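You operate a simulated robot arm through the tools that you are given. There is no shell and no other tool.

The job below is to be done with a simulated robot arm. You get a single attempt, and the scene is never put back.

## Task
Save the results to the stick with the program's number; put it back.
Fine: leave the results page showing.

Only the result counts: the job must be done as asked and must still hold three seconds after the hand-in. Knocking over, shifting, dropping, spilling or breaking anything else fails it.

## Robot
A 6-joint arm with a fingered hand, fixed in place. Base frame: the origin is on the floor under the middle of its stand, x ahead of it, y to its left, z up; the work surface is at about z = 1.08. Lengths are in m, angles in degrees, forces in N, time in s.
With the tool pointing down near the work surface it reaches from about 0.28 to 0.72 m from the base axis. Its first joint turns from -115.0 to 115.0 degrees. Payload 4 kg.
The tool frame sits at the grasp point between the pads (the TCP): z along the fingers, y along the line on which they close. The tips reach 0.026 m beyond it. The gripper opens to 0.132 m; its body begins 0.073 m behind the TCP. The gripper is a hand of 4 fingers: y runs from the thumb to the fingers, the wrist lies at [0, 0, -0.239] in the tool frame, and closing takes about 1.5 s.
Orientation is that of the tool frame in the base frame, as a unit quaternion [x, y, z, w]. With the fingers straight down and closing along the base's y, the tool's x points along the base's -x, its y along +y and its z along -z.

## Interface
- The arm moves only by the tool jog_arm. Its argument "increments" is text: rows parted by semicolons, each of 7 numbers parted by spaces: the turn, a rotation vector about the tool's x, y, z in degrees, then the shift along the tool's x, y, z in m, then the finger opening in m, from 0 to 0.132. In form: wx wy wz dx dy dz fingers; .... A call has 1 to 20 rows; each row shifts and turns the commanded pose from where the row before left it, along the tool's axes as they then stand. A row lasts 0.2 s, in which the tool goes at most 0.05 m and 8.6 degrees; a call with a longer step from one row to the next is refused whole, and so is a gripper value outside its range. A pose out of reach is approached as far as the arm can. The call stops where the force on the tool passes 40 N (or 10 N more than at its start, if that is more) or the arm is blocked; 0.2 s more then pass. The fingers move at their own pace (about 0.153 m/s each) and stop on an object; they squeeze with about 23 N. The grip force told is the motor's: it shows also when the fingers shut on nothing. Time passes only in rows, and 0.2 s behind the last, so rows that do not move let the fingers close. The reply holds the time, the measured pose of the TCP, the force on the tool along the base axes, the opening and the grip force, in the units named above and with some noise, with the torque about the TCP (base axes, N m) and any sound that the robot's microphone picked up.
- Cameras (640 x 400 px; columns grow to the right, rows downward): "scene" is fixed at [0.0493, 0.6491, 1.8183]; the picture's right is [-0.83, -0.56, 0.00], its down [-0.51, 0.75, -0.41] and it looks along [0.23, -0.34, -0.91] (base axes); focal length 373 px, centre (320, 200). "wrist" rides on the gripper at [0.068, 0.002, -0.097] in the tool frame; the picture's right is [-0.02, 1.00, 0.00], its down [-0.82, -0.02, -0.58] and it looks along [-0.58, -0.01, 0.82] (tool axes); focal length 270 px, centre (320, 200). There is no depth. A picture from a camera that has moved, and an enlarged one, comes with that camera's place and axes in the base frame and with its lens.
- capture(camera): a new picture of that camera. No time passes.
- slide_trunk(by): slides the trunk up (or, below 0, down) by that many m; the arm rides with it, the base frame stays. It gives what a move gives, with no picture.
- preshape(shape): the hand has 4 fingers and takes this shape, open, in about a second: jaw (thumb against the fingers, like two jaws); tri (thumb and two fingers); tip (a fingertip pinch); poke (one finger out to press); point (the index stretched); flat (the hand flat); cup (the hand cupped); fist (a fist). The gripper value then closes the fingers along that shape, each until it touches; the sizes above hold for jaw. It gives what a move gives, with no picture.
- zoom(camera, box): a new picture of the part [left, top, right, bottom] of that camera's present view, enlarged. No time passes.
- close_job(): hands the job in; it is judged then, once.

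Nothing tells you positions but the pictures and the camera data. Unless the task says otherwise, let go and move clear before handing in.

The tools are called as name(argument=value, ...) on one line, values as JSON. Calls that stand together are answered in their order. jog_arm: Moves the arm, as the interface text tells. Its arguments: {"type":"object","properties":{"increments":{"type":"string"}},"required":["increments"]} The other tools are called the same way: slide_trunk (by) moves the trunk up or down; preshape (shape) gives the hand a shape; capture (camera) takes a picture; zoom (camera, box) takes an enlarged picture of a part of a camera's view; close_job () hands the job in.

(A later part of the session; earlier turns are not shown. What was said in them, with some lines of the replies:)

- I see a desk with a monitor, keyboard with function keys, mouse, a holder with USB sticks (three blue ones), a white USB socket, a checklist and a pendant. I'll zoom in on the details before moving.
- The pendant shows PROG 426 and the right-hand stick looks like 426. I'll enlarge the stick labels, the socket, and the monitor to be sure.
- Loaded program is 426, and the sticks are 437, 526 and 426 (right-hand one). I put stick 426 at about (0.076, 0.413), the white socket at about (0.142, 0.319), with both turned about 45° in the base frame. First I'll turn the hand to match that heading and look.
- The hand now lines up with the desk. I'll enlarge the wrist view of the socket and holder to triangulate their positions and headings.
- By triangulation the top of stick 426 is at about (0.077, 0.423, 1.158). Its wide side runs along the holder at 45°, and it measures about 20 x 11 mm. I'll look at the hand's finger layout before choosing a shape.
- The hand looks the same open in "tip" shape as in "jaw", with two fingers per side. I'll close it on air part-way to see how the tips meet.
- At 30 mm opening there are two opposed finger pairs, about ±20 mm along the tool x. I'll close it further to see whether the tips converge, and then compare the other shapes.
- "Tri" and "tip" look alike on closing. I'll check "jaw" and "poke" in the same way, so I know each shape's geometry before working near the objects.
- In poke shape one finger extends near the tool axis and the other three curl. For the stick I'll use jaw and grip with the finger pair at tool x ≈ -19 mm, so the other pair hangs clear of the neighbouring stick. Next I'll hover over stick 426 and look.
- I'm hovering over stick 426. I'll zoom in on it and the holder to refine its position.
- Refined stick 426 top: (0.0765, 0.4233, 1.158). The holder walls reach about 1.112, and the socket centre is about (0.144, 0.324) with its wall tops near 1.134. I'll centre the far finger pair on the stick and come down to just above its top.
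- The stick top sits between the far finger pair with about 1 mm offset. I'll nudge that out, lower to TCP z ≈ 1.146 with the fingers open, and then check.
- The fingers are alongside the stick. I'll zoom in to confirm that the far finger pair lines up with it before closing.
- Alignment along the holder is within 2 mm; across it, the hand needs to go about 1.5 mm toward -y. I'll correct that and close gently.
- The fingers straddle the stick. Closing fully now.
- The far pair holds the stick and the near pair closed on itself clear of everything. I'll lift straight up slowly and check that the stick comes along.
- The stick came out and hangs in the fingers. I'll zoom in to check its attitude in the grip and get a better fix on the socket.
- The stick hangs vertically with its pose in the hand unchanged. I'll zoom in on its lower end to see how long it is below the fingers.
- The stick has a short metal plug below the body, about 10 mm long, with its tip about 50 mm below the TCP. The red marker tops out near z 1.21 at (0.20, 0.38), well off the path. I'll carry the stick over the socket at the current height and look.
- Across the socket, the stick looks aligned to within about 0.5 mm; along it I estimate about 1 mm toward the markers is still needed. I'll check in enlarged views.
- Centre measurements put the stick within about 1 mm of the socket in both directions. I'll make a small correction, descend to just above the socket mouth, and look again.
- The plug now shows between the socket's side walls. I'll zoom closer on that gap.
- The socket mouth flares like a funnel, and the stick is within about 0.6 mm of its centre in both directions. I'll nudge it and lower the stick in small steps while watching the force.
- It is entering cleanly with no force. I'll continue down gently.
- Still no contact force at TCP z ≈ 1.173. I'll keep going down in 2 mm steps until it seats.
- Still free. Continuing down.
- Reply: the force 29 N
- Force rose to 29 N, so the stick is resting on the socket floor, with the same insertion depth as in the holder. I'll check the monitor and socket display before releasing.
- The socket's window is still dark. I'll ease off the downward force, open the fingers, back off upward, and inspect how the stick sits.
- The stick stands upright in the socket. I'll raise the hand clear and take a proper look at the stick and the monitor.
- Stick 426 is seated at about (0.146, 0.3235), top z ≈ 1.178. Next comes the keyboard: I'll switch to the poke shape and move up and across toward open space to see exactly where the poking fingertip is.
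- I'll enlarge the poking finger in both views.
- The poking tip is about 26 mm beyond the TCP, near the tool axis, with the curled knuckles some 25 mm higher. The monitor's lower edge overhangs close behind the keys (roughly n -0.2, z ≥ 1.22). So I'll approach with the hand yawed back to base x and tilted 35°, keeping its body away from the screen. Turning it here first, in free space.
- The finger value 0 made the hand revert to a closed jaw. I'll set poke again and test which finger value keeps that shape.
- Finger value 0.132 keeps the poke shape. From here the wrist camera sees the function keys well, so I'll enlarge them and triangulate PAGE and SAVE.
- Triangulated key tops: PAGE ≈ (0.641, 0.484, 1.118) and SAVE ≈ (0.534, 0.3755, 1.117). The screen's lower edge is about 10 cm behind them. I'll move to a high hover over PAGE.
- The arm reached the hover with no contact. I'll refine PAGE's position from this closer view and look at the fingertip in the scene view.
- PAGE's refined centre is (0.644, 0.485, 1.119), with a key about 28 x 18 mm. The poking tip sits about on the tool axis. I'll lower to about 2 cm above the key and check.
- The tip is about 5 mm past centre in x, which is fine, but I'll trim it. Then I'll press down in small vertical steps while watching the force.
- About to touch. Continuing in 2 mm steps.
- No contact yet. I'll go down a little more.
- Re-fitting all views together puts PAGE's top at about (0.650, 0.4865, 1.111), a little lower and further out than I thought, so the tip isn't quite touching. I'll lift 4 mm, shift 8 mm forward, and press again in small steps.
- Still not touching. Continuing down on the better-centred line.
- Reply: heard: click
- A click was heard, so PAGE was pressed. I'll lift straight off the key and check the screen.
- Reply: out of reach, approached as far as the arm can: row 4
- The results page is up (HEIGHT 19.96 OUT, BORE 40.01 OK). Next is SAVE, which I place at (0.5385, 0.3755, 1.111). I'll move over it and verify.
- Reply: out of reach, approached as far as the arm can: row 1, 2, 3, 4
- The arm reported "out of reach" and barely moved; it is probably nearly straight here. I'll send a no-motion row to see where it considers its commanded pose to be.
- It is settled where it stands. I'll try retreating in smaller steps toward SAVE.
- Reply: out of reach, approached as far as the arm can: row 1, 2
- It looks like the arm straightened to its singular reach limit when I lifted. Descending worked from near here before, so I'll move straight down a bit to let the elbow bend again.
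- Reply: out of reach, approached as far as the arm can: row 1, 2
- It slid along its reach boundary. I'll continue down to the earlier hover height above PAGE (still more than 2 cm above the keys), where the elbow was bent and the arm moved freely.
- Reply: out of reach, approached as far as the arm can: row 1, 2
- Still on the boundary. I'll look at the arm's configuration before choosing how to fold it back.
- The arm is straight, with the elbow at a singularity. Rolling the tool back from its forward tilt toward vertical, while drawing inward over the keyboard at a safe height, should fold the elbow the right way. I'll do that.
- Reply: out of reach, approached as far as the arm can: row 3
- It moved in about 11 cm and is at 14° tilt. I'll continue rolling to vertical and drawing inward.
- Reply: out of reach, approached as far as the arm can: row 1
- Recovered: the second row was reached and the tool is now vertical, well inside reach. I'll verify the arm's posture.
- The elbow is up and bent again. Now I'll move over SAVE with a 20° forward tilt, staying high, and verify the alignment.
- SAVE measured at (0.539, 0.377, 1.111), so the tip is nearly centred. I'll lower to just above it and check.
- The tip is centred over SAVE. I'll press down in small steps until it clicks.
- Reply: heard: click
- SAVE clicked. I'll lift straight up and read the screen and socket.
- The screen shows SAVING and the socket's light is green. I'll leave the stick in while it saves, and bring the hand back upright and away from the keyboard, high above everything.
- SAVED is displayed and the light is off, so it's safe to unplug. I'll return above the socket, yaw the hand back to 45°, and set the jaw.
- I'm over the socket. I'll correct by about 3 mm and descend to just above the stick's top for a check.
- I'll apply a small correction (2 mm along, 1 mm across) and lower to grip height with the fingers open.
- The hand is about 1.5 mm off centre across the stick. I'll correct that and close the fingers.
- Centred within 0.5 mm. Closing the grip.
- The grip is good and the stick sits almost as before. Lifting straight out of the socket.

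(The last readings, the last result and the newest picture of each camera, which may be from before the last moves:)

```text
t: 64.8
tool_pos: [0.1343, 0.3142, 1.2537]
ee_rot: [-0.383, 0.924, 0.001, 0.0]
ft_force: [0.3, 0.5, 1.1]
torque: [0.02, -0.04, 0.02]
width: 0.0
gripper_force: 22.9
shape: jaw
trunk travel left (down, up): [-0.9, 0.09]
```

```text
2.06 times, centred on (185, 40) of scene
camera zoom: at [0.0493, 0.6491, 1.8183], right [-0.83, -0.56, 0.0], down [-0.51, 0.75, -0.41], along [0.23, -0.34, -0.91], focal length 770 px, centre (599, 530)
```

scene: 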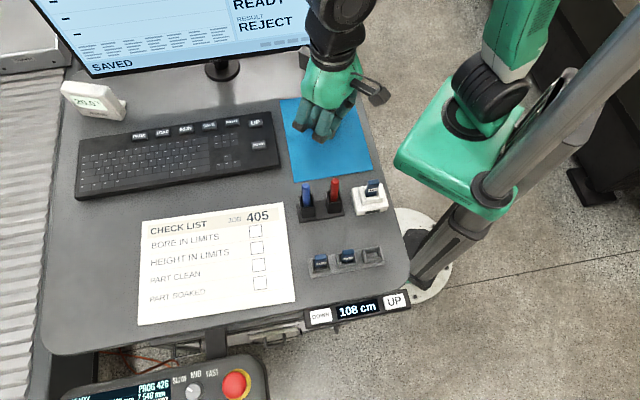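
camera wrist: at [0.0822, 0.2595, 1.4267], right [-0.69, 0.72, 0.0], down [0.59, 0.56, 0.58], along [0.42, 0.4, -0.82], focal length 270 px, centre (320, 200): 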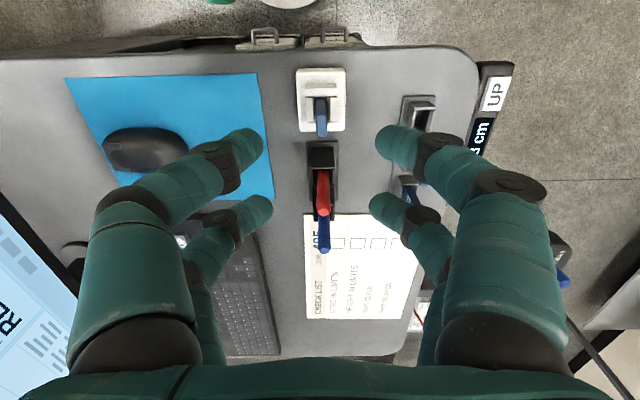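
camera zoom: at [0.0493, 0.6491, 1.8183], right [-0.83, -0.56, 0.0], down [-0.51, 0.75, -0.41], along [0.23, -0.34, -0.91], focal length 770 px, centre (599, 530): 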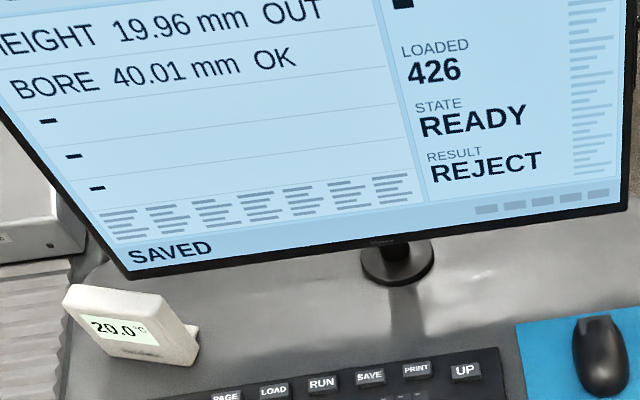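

The stick is out, and the screen still shows SAVED on the results page. I'll carry it back over its slot at this height and look.

jog_arm(increments="0 0 0 -0.0051 0.0301 0 0.0; 0 0 0 -0.0051 0.0301 0 0.0; 0 0 0 -0.0050 0.0301 0 0.0; 0 0 0 -0.0050 0.0302 0 0.0; 0 0 0 0 0 0.02 0.0; 0 0 0 0 0 0 0.0")

capture(camera="wrist")

zoom(camera="wrist", box=[270, 80, 370, 180])

zoom(camera="scene", box=[340, 205, 410, 275])

```text
t: 66.2
tool_pos: [0.065, 0.411, 1.2341]
ee_rot: [-0.382, 0.924, 0.001, 0.001]
ft_force: [-0.5, 0.8, 0.1]
torque: [0.01, -0.01, 0.03]
width: 0.0002
gripper_force: 23.3
shape: jaw
trunk travel left (down, up): [-0.9, 0.09]
```

```text
taken
camera wrist: at [0.015, 0.363, 1.3308], right [-0.69, 0.72, 0.0], down [0.59, 0.56, 0.58], along [0.42, 0.4, -0.82], focal length 270 px, centre (320, 200)
```

wrist: 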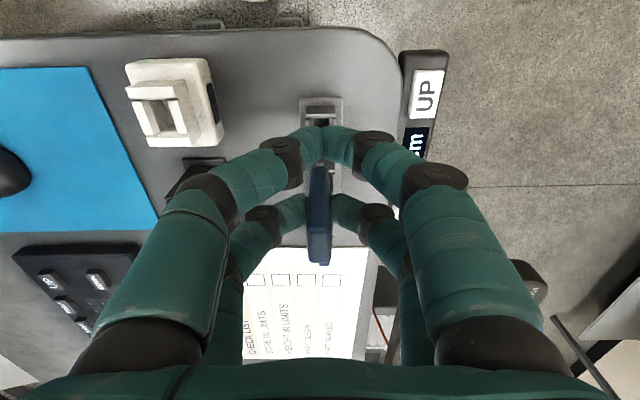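

```text
4.00 times, centred on (320, 130) of wrist
camera zoom: at [0.015, 0.363, 1.3308], right [-0.69, 0.72, 0.0], down [0.59, 0.56, 0.58], along [0.42, 0.4, -0.82], focal length 1081 px, centre (320, 480)
```

zoom: 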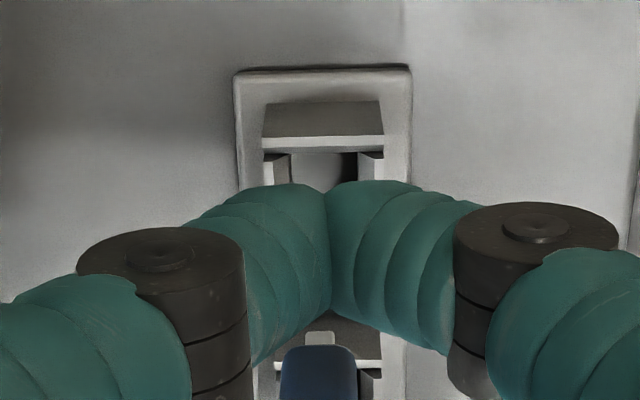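

```text
5.71 times, centred on (375, 240) of scene
camera zoom: at [0.0493, 0.6491, 1.8183], right [-0.83, -0.56, 0.0], down [-0.51, 0.75, -0.41], along [0.23, -0.34, -0.91], focal length 2130 px, centre (6, -29)
```

zoom: 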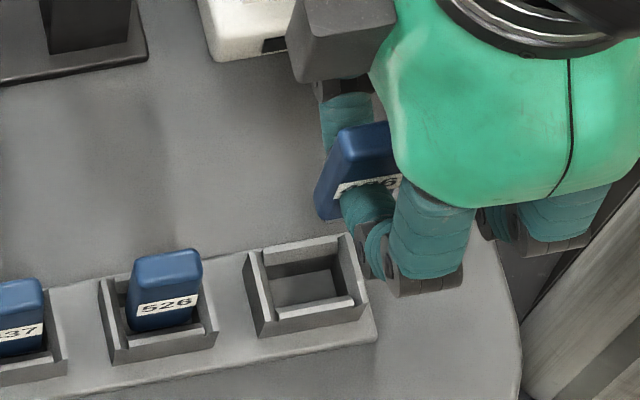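

Compared with its slot, the stick needs about 1 mm more across and 2 mm more along. I'll correct and lower to just above the slot's mouth, then check again.

jog_arm(increments="0 0 0 -0.002 0.001 0.02 0.0; 0 0 0 0 0 0.02 0.0; 0 0 0 0 0 0.018 0.0; 0 0 0 0 0 0 0.0")

zoom(camera="wrist", box=[270, 80, 370, 180])

zoom(camera="wrist", box=[295, 145, 345, 185])

zoom(camera="scene", box=[355, 230, 400, 270])

```text
t: 67.2
tool_pos: [0.066, 0.4125, 1.1751]
ee_rot: [-0.383, 0.924, 0.0, 0.0]
ft_force: [-0.7, -0.2, 0.0]
torque: [0.01, -0.04, 0.0]
width: 0.0
gripper_force: 23.0
shape: jaw
trunk travel left (down, up): [-0.9, 0.09]
```

```text
4.00 times, centred on (320, 130) of wrist
camera zoom: at [0.0156, 0.3651, 1.2728], right [-0.69, 0.72, 0.0], down [0.59, 0.56, 0.58], along [0.42, 0.4, -0.82], focal length 1081 px, centre (320, 480)
```

zoom: 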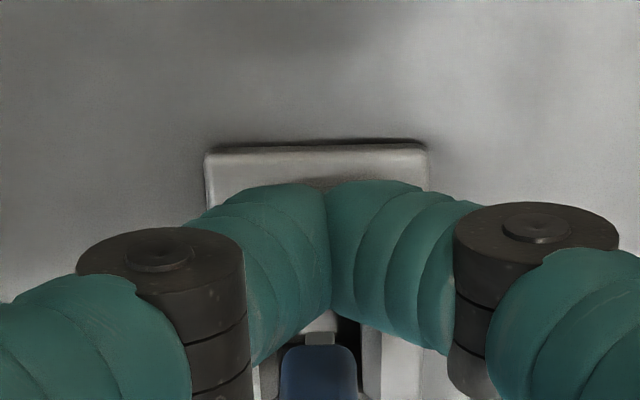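

```text
10.00 times, centred on (320, 165) of wrist
camera zoom: at [0.0156, 0.3651, 1.2728], right [-0.69, 0.72, 0.0], down [0.59, 0.56, 0.58], along [0.42, 0.4, -0.82], focal length 2703 px, centre (320, 550)
```

zoom: 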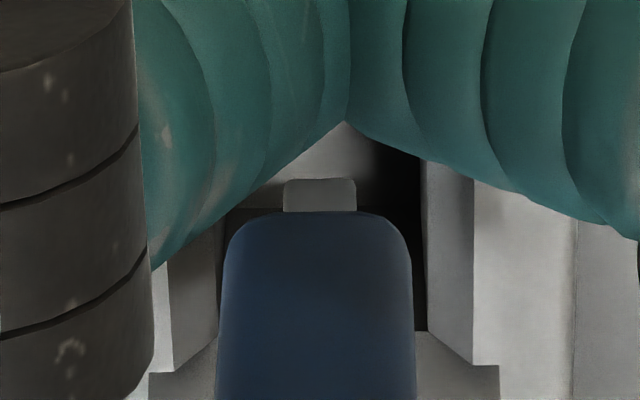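

```text
10.00 times, centred on (378, 250) of scene
camera zoom: at [0.0493, 0.6491, 1.8183], right [-0.83, -0.56, 0.0], down [-0.51, 0.75, -0.41], along [0.23, -0.34, -0.91], focal length 3728 px, centre (-255, -300)
```

zoom: 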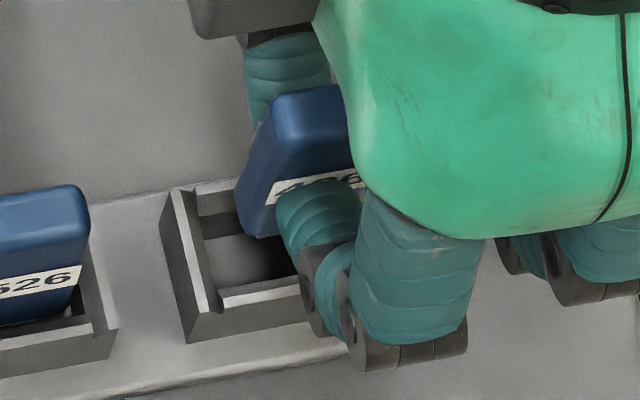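

Across the slot it's aligned to about 0.2 mm, and along it has roughly 4–5 mm clearance on both sides. Lowering gently into the slot.

jog_arm(increments="0 0 0 0 0 0.005 0.0; 0 0 0 0 0 0.005 0.0; 0 0 0 0 0 0.004 0.0; 0 0 0 0 0 0.003 0.0; 0 0 0 0 0 0 0.0")

zoom(camera="wrist", box=[295, 145, 345, 185])

zoom(camera="scene", box=[355, 230, 400, 270])

```text
t: 68.4
tool_pos: [0.0663, 0.4115, 1.159]
ee_rot: [-0.383, 0.924, 0.0, 0.0]
ft_force: [0.6, 0.3, -1.0]
torque: [-0.01, 0.02, -0.01]
width: 0.0
gripper_force: 23.0
shape: jaw
trunk travel left (down, up): [-0.9, 0.09]
```

```text
10.00 times, centred on (320, 165) of wrist
camera zoom: at [0.0157, 0.3648, 1.2561], right [-0.69, 0.72, 0.0], down [0.59, 0.56, 0.58], along [0.42, 0.4, -0.82], focal length 2703 px, centre (320, 550)
```

zoom: 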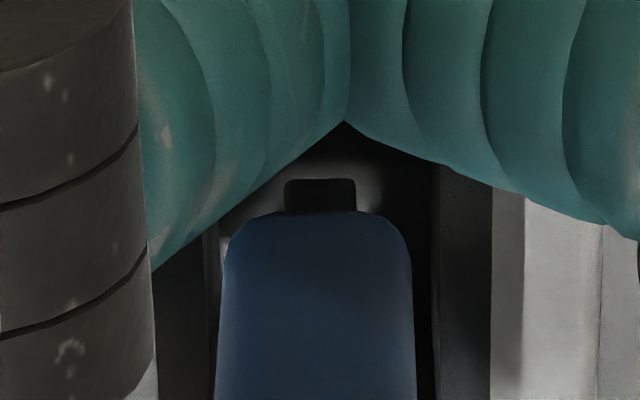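

```text
10.00 times, centred on (378, 250) of scene
camera zoom: at [0.0493, 0.6491, 1.8183], right [-0.83, -0.56, 0.0], down [-0.51, 0.75, -0.41], along [0.23, -0.34, -0.91], focal length 3728 px, centre (-255, -300)
```

zoom: 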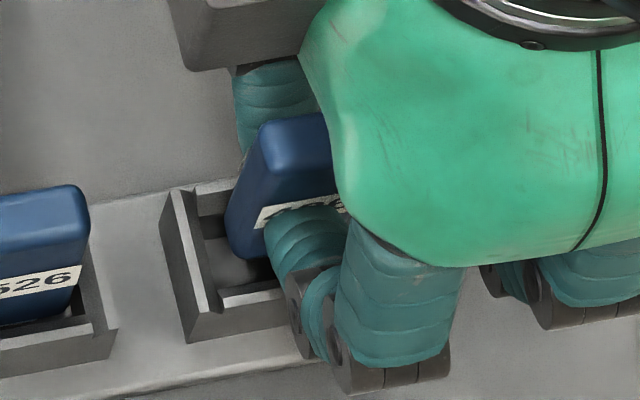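

I'll centre a little more (1.2 mm along, 0.7 mm across) and continue down.

jog_arm(increments="0 0 0 -0.0012 0.0007 0 0.0; 0 0 0 0 0 0.0015 0.0; 0 0 0 0 0 0.0015 0.0; 0 0 0 0 0 0.0015 0.0; 0 0 0 0 0 0 0.0")

zoom(camera="wrist", box=[295, 145, 345, 185])

zoom(camera="scene", box=[355, 230, 400, 270])

```text
t: 69.6
tool_pos: [0.0653, 0.4138, 1.1542]
ee_rot: [-0.383, 0.924, 0.0, 0.0]
ft_force: [0.2, -0.4, -0.1]
torque: [0.01, 0.02, -0.02]
width: 0.0002
gripper_force: 22.9
shape: jaw
trunk travel left (down, up): [-0.9, 0.09]
```

```text
10.00 times, centred on (320, 165) of wrist
camera zoom: at [0.0153, 0.3664, 1.2514], right [-0.69, 0.72, 0.0], down [0.59, 0.56, 0.58], along [0.42, 0.4, -0.82], focal length 2703 px, centre (320, 550)
```

zoom: 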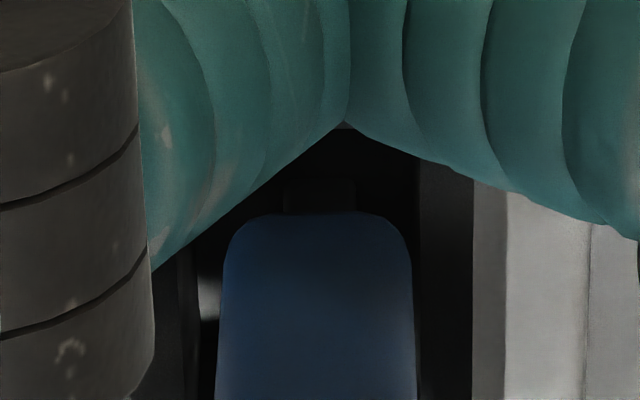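

```text
10.00 times, centred on (378, 250) of scene
camera zoom: at [0.0493, 0.6491, 1.8183], right [-0.83, -0.56, 0.0], down [-0.51, 0.75, -0.41], along [0.23, -0.34, -0.91], focal length 3728 px, centre (-255, -300)
```

zoom: 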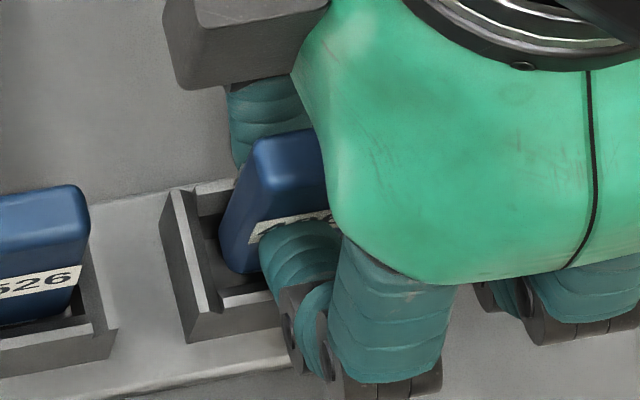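

Now slightly past centre the other way, so I'll take back 0.6 mm and lower until it seats.

jog_arm(increments="0 0 0 0 -0.0006 0 0.0; 0 0 0 0 0 0.0015 0.0; 0 0 0 0 0 0.0015 0.0; 0 0 0 0 0 0.0015 0.0; 0 0 0 0 0 0 0.0")

zoom(camera="wrist", box=[230, 100, 410, 280])

zoom(camera="scene", box=[355, 230, 400, 270])

```text
t: 70.8
tool_pos: [0.066, 0.4131, 1.1504]
ee_rot: [-0.383, 0.924, -0.001, 0.0]
ft_force: [0.2, 0.0, 0.3]
torque: [0.01, -0.03, -0.02]
width: 0.0001
gripper_force: 23.0
shape: jaw
trunk travel left (down, up): [-0.9, 0.09]
```

```text
2.22 times, centred on (320, 190) of wrist
camera zoom: at [0.016, 0.3661, 1.2479], right [-0.69, 0.72, 0.0], down [0.59, 0.56, 0.58], along [0.42, 0.4, -0.82], focal length 601 px, centre (320, 222)
```

zoom: 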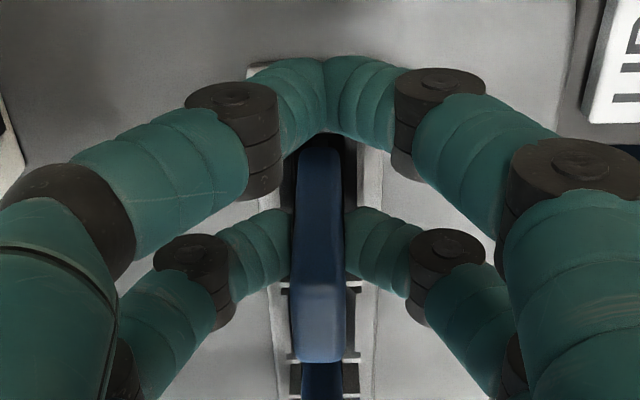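

```text
10.00 times, centred on (378, 250) of scene
camera zoom: at [0.0493, 0.6491, 1.8183], right [-0.83, -0.56, 0.0], down [-0.51, 0.75, -0.41], along [0.23, -0.34, -0.91], focal length 3728 px, centre (-255, -300)
```

zoom: 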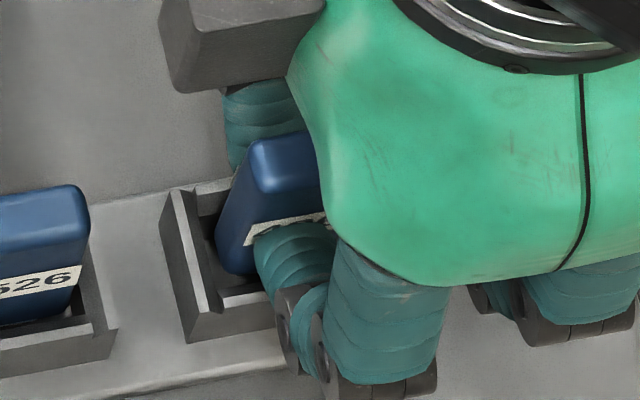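

No contact yet. Continuing.

jog_arm(increments="0 0 0 0 0 0.0015 0.0; 0 0 0 0 0 0.0015 0.0; 0 0 0 0 0 0.001 0.0; 0 0 0 0 0 0 0.0")

zoom(camera="scene", box=[355, 230, 400, 270])

```text
t: 71.8
tool_pos: [0.0655, 0.414, 1.1461]
ee_rot: [-0.383, 0.924, -0.001, 0.0]
ft_force: [-0.6, -0.2, 0.0]
torque: [-0.02, -0.01, 0.03]
width: 0.0
gripper_force: 23.5
shape: jaw
trunk travel left (down, up): [-0.9, 0.09]
```

```text
10.00 times, centred on (378, 250) of scene
camera zoom: at [0.0493, 0.6491, 1.8183], right [-0.83, -0.56, 0.0], down [-0.51, 0.75, -0.41], along [0.23, -0.34, -0.91], focal length 3728 px, centre (-255, -300)
```

zoom: 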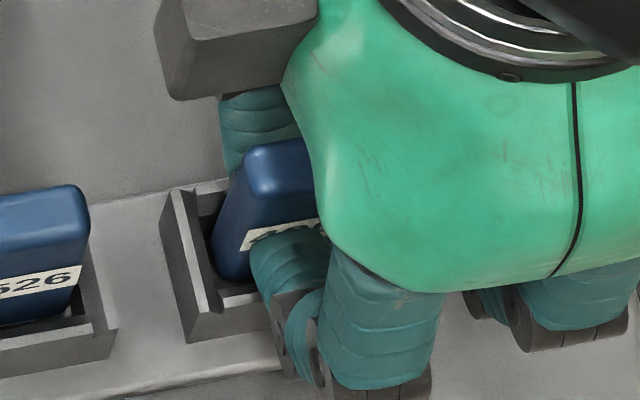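

Still free; going on in 1 mm steps.

jog_arm(increments="0 0 0 0 0 0.001 0.0; 0 0 0 0 0 0.001 0.0; 0 0 0 0 0 0.001 0.0; 0 0 0 0 0 0 0.0")

zoom(camera="wrist", box=[230, 100, 410, 280])

```text
t: 72.8
tool_pos: [0.0654, 0.4145, 1.1429]
ee_rot: [-0.383, 0.924, 0.001, -0.001]
ft_force: [-0.9, 0.4, 0.2]
torque: [0.02, 0.01, 0.0]
width: 0.0
gripper_force: 23.0
shape: jaw
trunk travel left (down, up): [-0.9, 0.09]
```

```text
2.22 times, centred on (320, 190) of wrist
camera zoom: at [0.0157, 0.3662, 1.2405], right [-0.69, 0.72, 0.0], down [0.59, 0.56, 0.58], along [0.42, 0.4, -0.82], focal length 601 px, centre (320, 222)
```

zoom: 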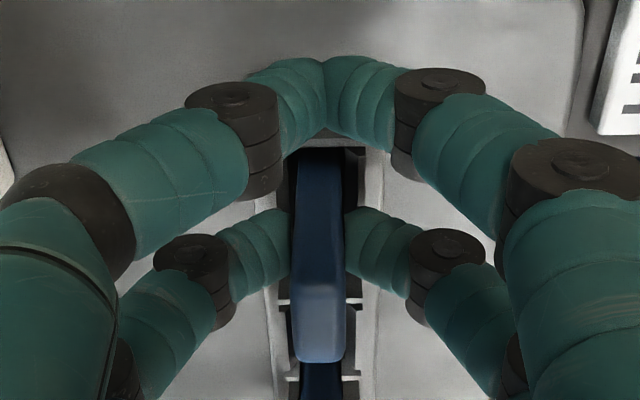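

Still no contact at 1.1435. A few more millimetres.

jog_arm(increments="0 0 0 0 0 0.001 0.0; 0 0 0 0 0 0.001 0.0; 0 0 0 0 0 0.001 0.0; 0 0 0 0 0 0 0.0")

zoom(camera="wrist", box=[230, 100, 410, 280])

zoom(camera="scene", box=[305, 230, 400, 285])

```text
t: 73.8
tool_pos: [0.0664, 0.413, 1.1409]
ee_rot: [-0.383, 0.924, 0.001, 0.001]
ft_force: [-0.4, 1.7, 16.1]
torque: [0.22, -0.24, 0.0]
width: 0.0005
gripper_force: 23.1
shape: jaw
trunk travel left (down, up): [-0.9, 0.09]
```

```text
2.22 times, centred on (320, 190) of wrist
camera zoom: at [0.0159, 0.3653, 1.2383], right [-0.69, 0.72, 0.0], down [0.59, 0.56, 0.58], along [0.42, 0.4, -0.81], focal length 601 px, centre (320, 222)
```

zoom: 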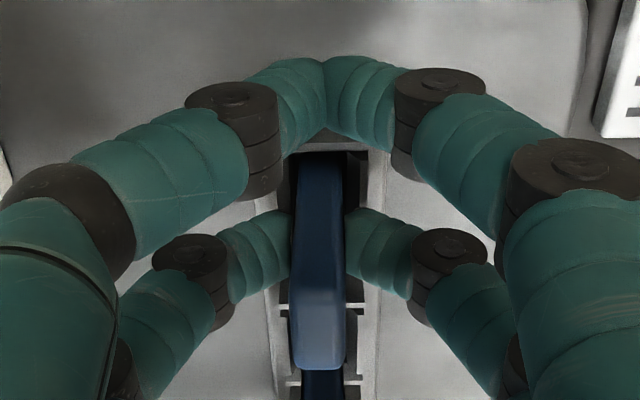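

```text
6.74 times, centred on (352, 258) of scene
camera zoom: at [0.0493, 0.6491, 1.8183], right [-0.83, -0.56, 0.0], down [-0.51, 0.75, -0.41], along [0.23, -0.34, -0.91], focal length 2511 px, centre (101, -187)
```

zoom: 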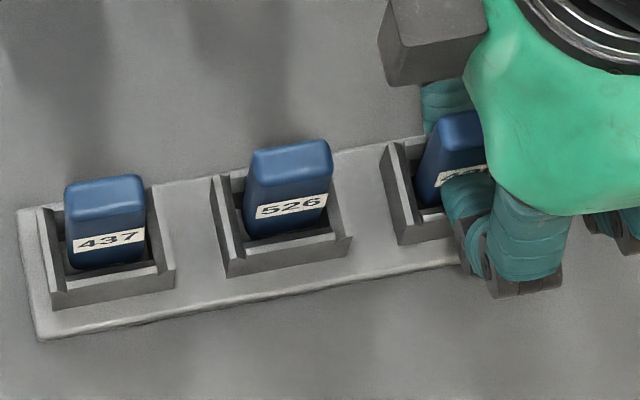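

Contact at 16 N, so the stick is seated in its slot. I'll ease off, open the fingers, and check before lifting away.

jog_arm(increments="0 0 0 0 0 -0.0015 0.0; 0 0 0 0 0 0 0.02; 0 0 0 0 0 0 0.035; 0 0 0 0 0 0 0.045; 0 0 0 0 0 0 0.045")

zoom(camera="wrist", box=[230, 100, 410, 280])

zoom(camera="scene", box=[305, 230, 400, 285])

```text
t: 75.0
tool_pos: [0.0658, 0.4129, 1.1425]
ee_rot: [-0.383, 0.924, 0.0, 0.0]
ft_force: [-0.4, 0.7, 0.4]
torque: [0.01, -0.01, 0.03]
width: 0.0444
gripper_force: 0.1
shape: jaw
trunk travel left (down, up): [-0.9, 0.09]
```

```text
2.22 times, centred on (320, 190) of wrist
camera zoom: at [0.0158, 0.3656, 1.2387], right [-0.69, 0.72, 0.0], down [0.59, 0.56, 0.58], along [0.42, 0.4, -0.82], focal length 601 px, centre (320, 222)
```

zoom: 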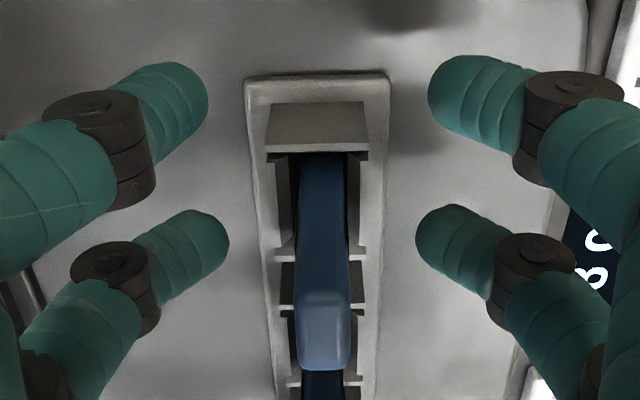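

```text
6.74 times, centred on (352, 258) of scene
camera zoom: at [0.0493, 0.6491, 1.8183], right [-0.83, -0.56, 0.0], down [-0.51, 0.75, -0.41], along [0.23, -0.34, -0.91], focal length 2511 px, centre (101, -187)
```

zoom: 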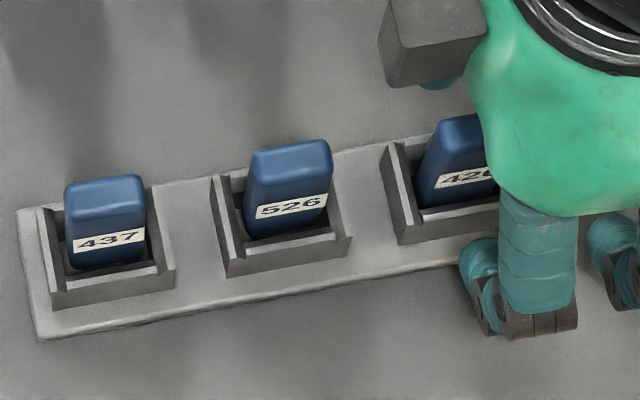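

The stick stands in its slot and the fingers are clear on both sides. Lifting straight up and away.

jog_arm(increments="0 0 0 0 0 -0.015 0.045; 0 0 0 0 0 -0.025 0.045; 0 0 0 0 0 -0.04 0.045; 0 0 0 0 0 -0.04 0.045; 0 0 0 0 0 -0.04 0.045; 0 0 0 0 0 -0.04 0.045; 0 0 0 0 0 0 0.045")

capture(camera="scene")

zoom(camera="scene", box=[305, 230, 400, 285])

zoom(camera="scene", box=[30, 0, 340, 80])

zoom(camera="scene", box=[60, 340, 270, 400])

```text
t: 76.6
tool_pos: [0.0667, 0.413, 1.344]
ee_rot: [-0.383, 0.924, 0.0, 0.0]
ft_force: [0.0, 0.1, -1.0]
torque: [0.03, 0.0, 0.02]
width: 0.0445
gripper_force: 0.0
shape: jaw
trunk travel left (down, up): [-0.9, 0.09]
```

```text
taken
```

scene: 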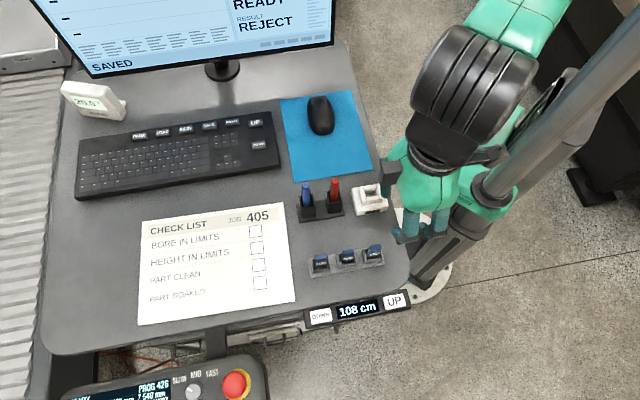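

```text
6.74 times, centred on (352, 258) of scene
camera zoom: at [0.0493, 0.6491, 1.8183], right [-0.83, -0.56, 0.0], down [-0.51, 0.75, -0.41], along [0.23, -0.34, -0.91], focal length 2511 px, centre (101, -187)
```

zoom: 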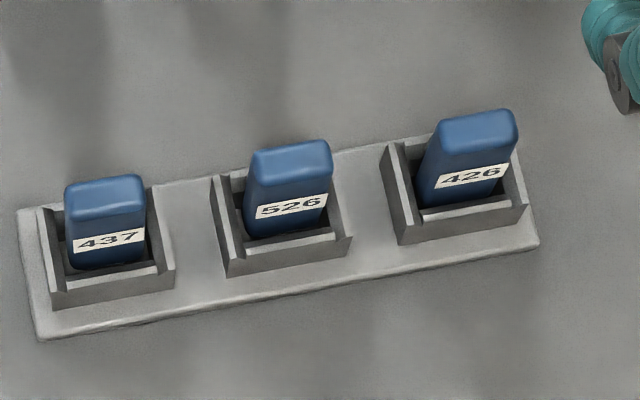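

```text
2.06 times, centred on (185, 40) of scene
camera zoom: at [0.0493, 0.6491, 1.8183], right [-0.83, -0.56, 0.0], down [-0.51, 0.75, -0.41], along [0.23, -0.34, -0.91], focal length 770 px, centre (599, 530)
```

zoom: 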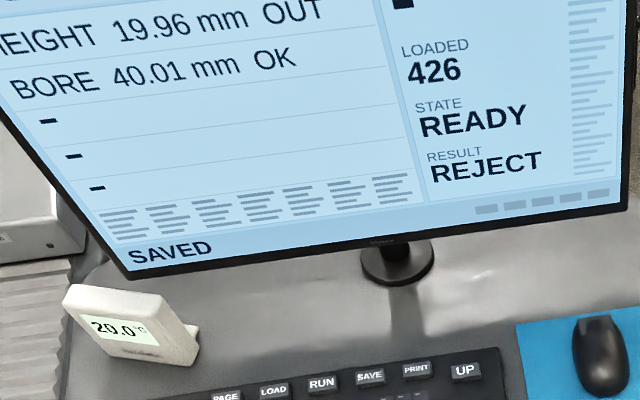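

```text
3.05 times, centred on (165, 370) of scene
camera zoom: at [0.0493, 0.6491, 1.8183], right [-0.83, -0.56, 0.0], down [-0.51, 0.75, -0.41], along [0.23, -0.34, -0.91], focal length 1136 px, centre (792, -318)
```

zoom: 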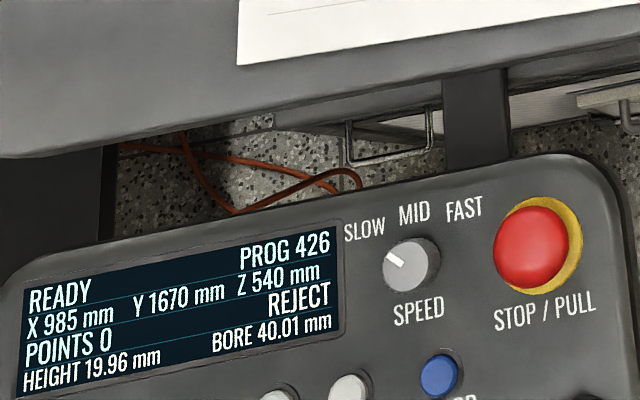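

Stick 426 is back in its slot, seated like its neighbours. The screen reads SAVED on the results page, nothing else has moved, and the hand is empty and clear. Handing in.

close_job()

```text
The job is handed in.
```

The results for program 426 are saved on stick 426, and the stick is back in its own slot. The job is handed in; I haven't seen the verdict.

- **Save:** I plugged the stick into the socket, pressed PAGE to bring up the results page, then pressed SAVE. The screen went from SAVING to SAVED before I unplugged the stick.
- **Screen:** The results page is still showing (HEIGHT 19.96 mm OUT, BORE 40.01 mm OK, RESULT REJECT).
- **Everything else:** Nothing else looks moved in the final pictures. The hand is empty and clear of the desk.

After PAGE, the arm ran out to its full reach and would not draw back at first. I got it back by tilting the hand upright and moving it inward; there was no contact with anything.
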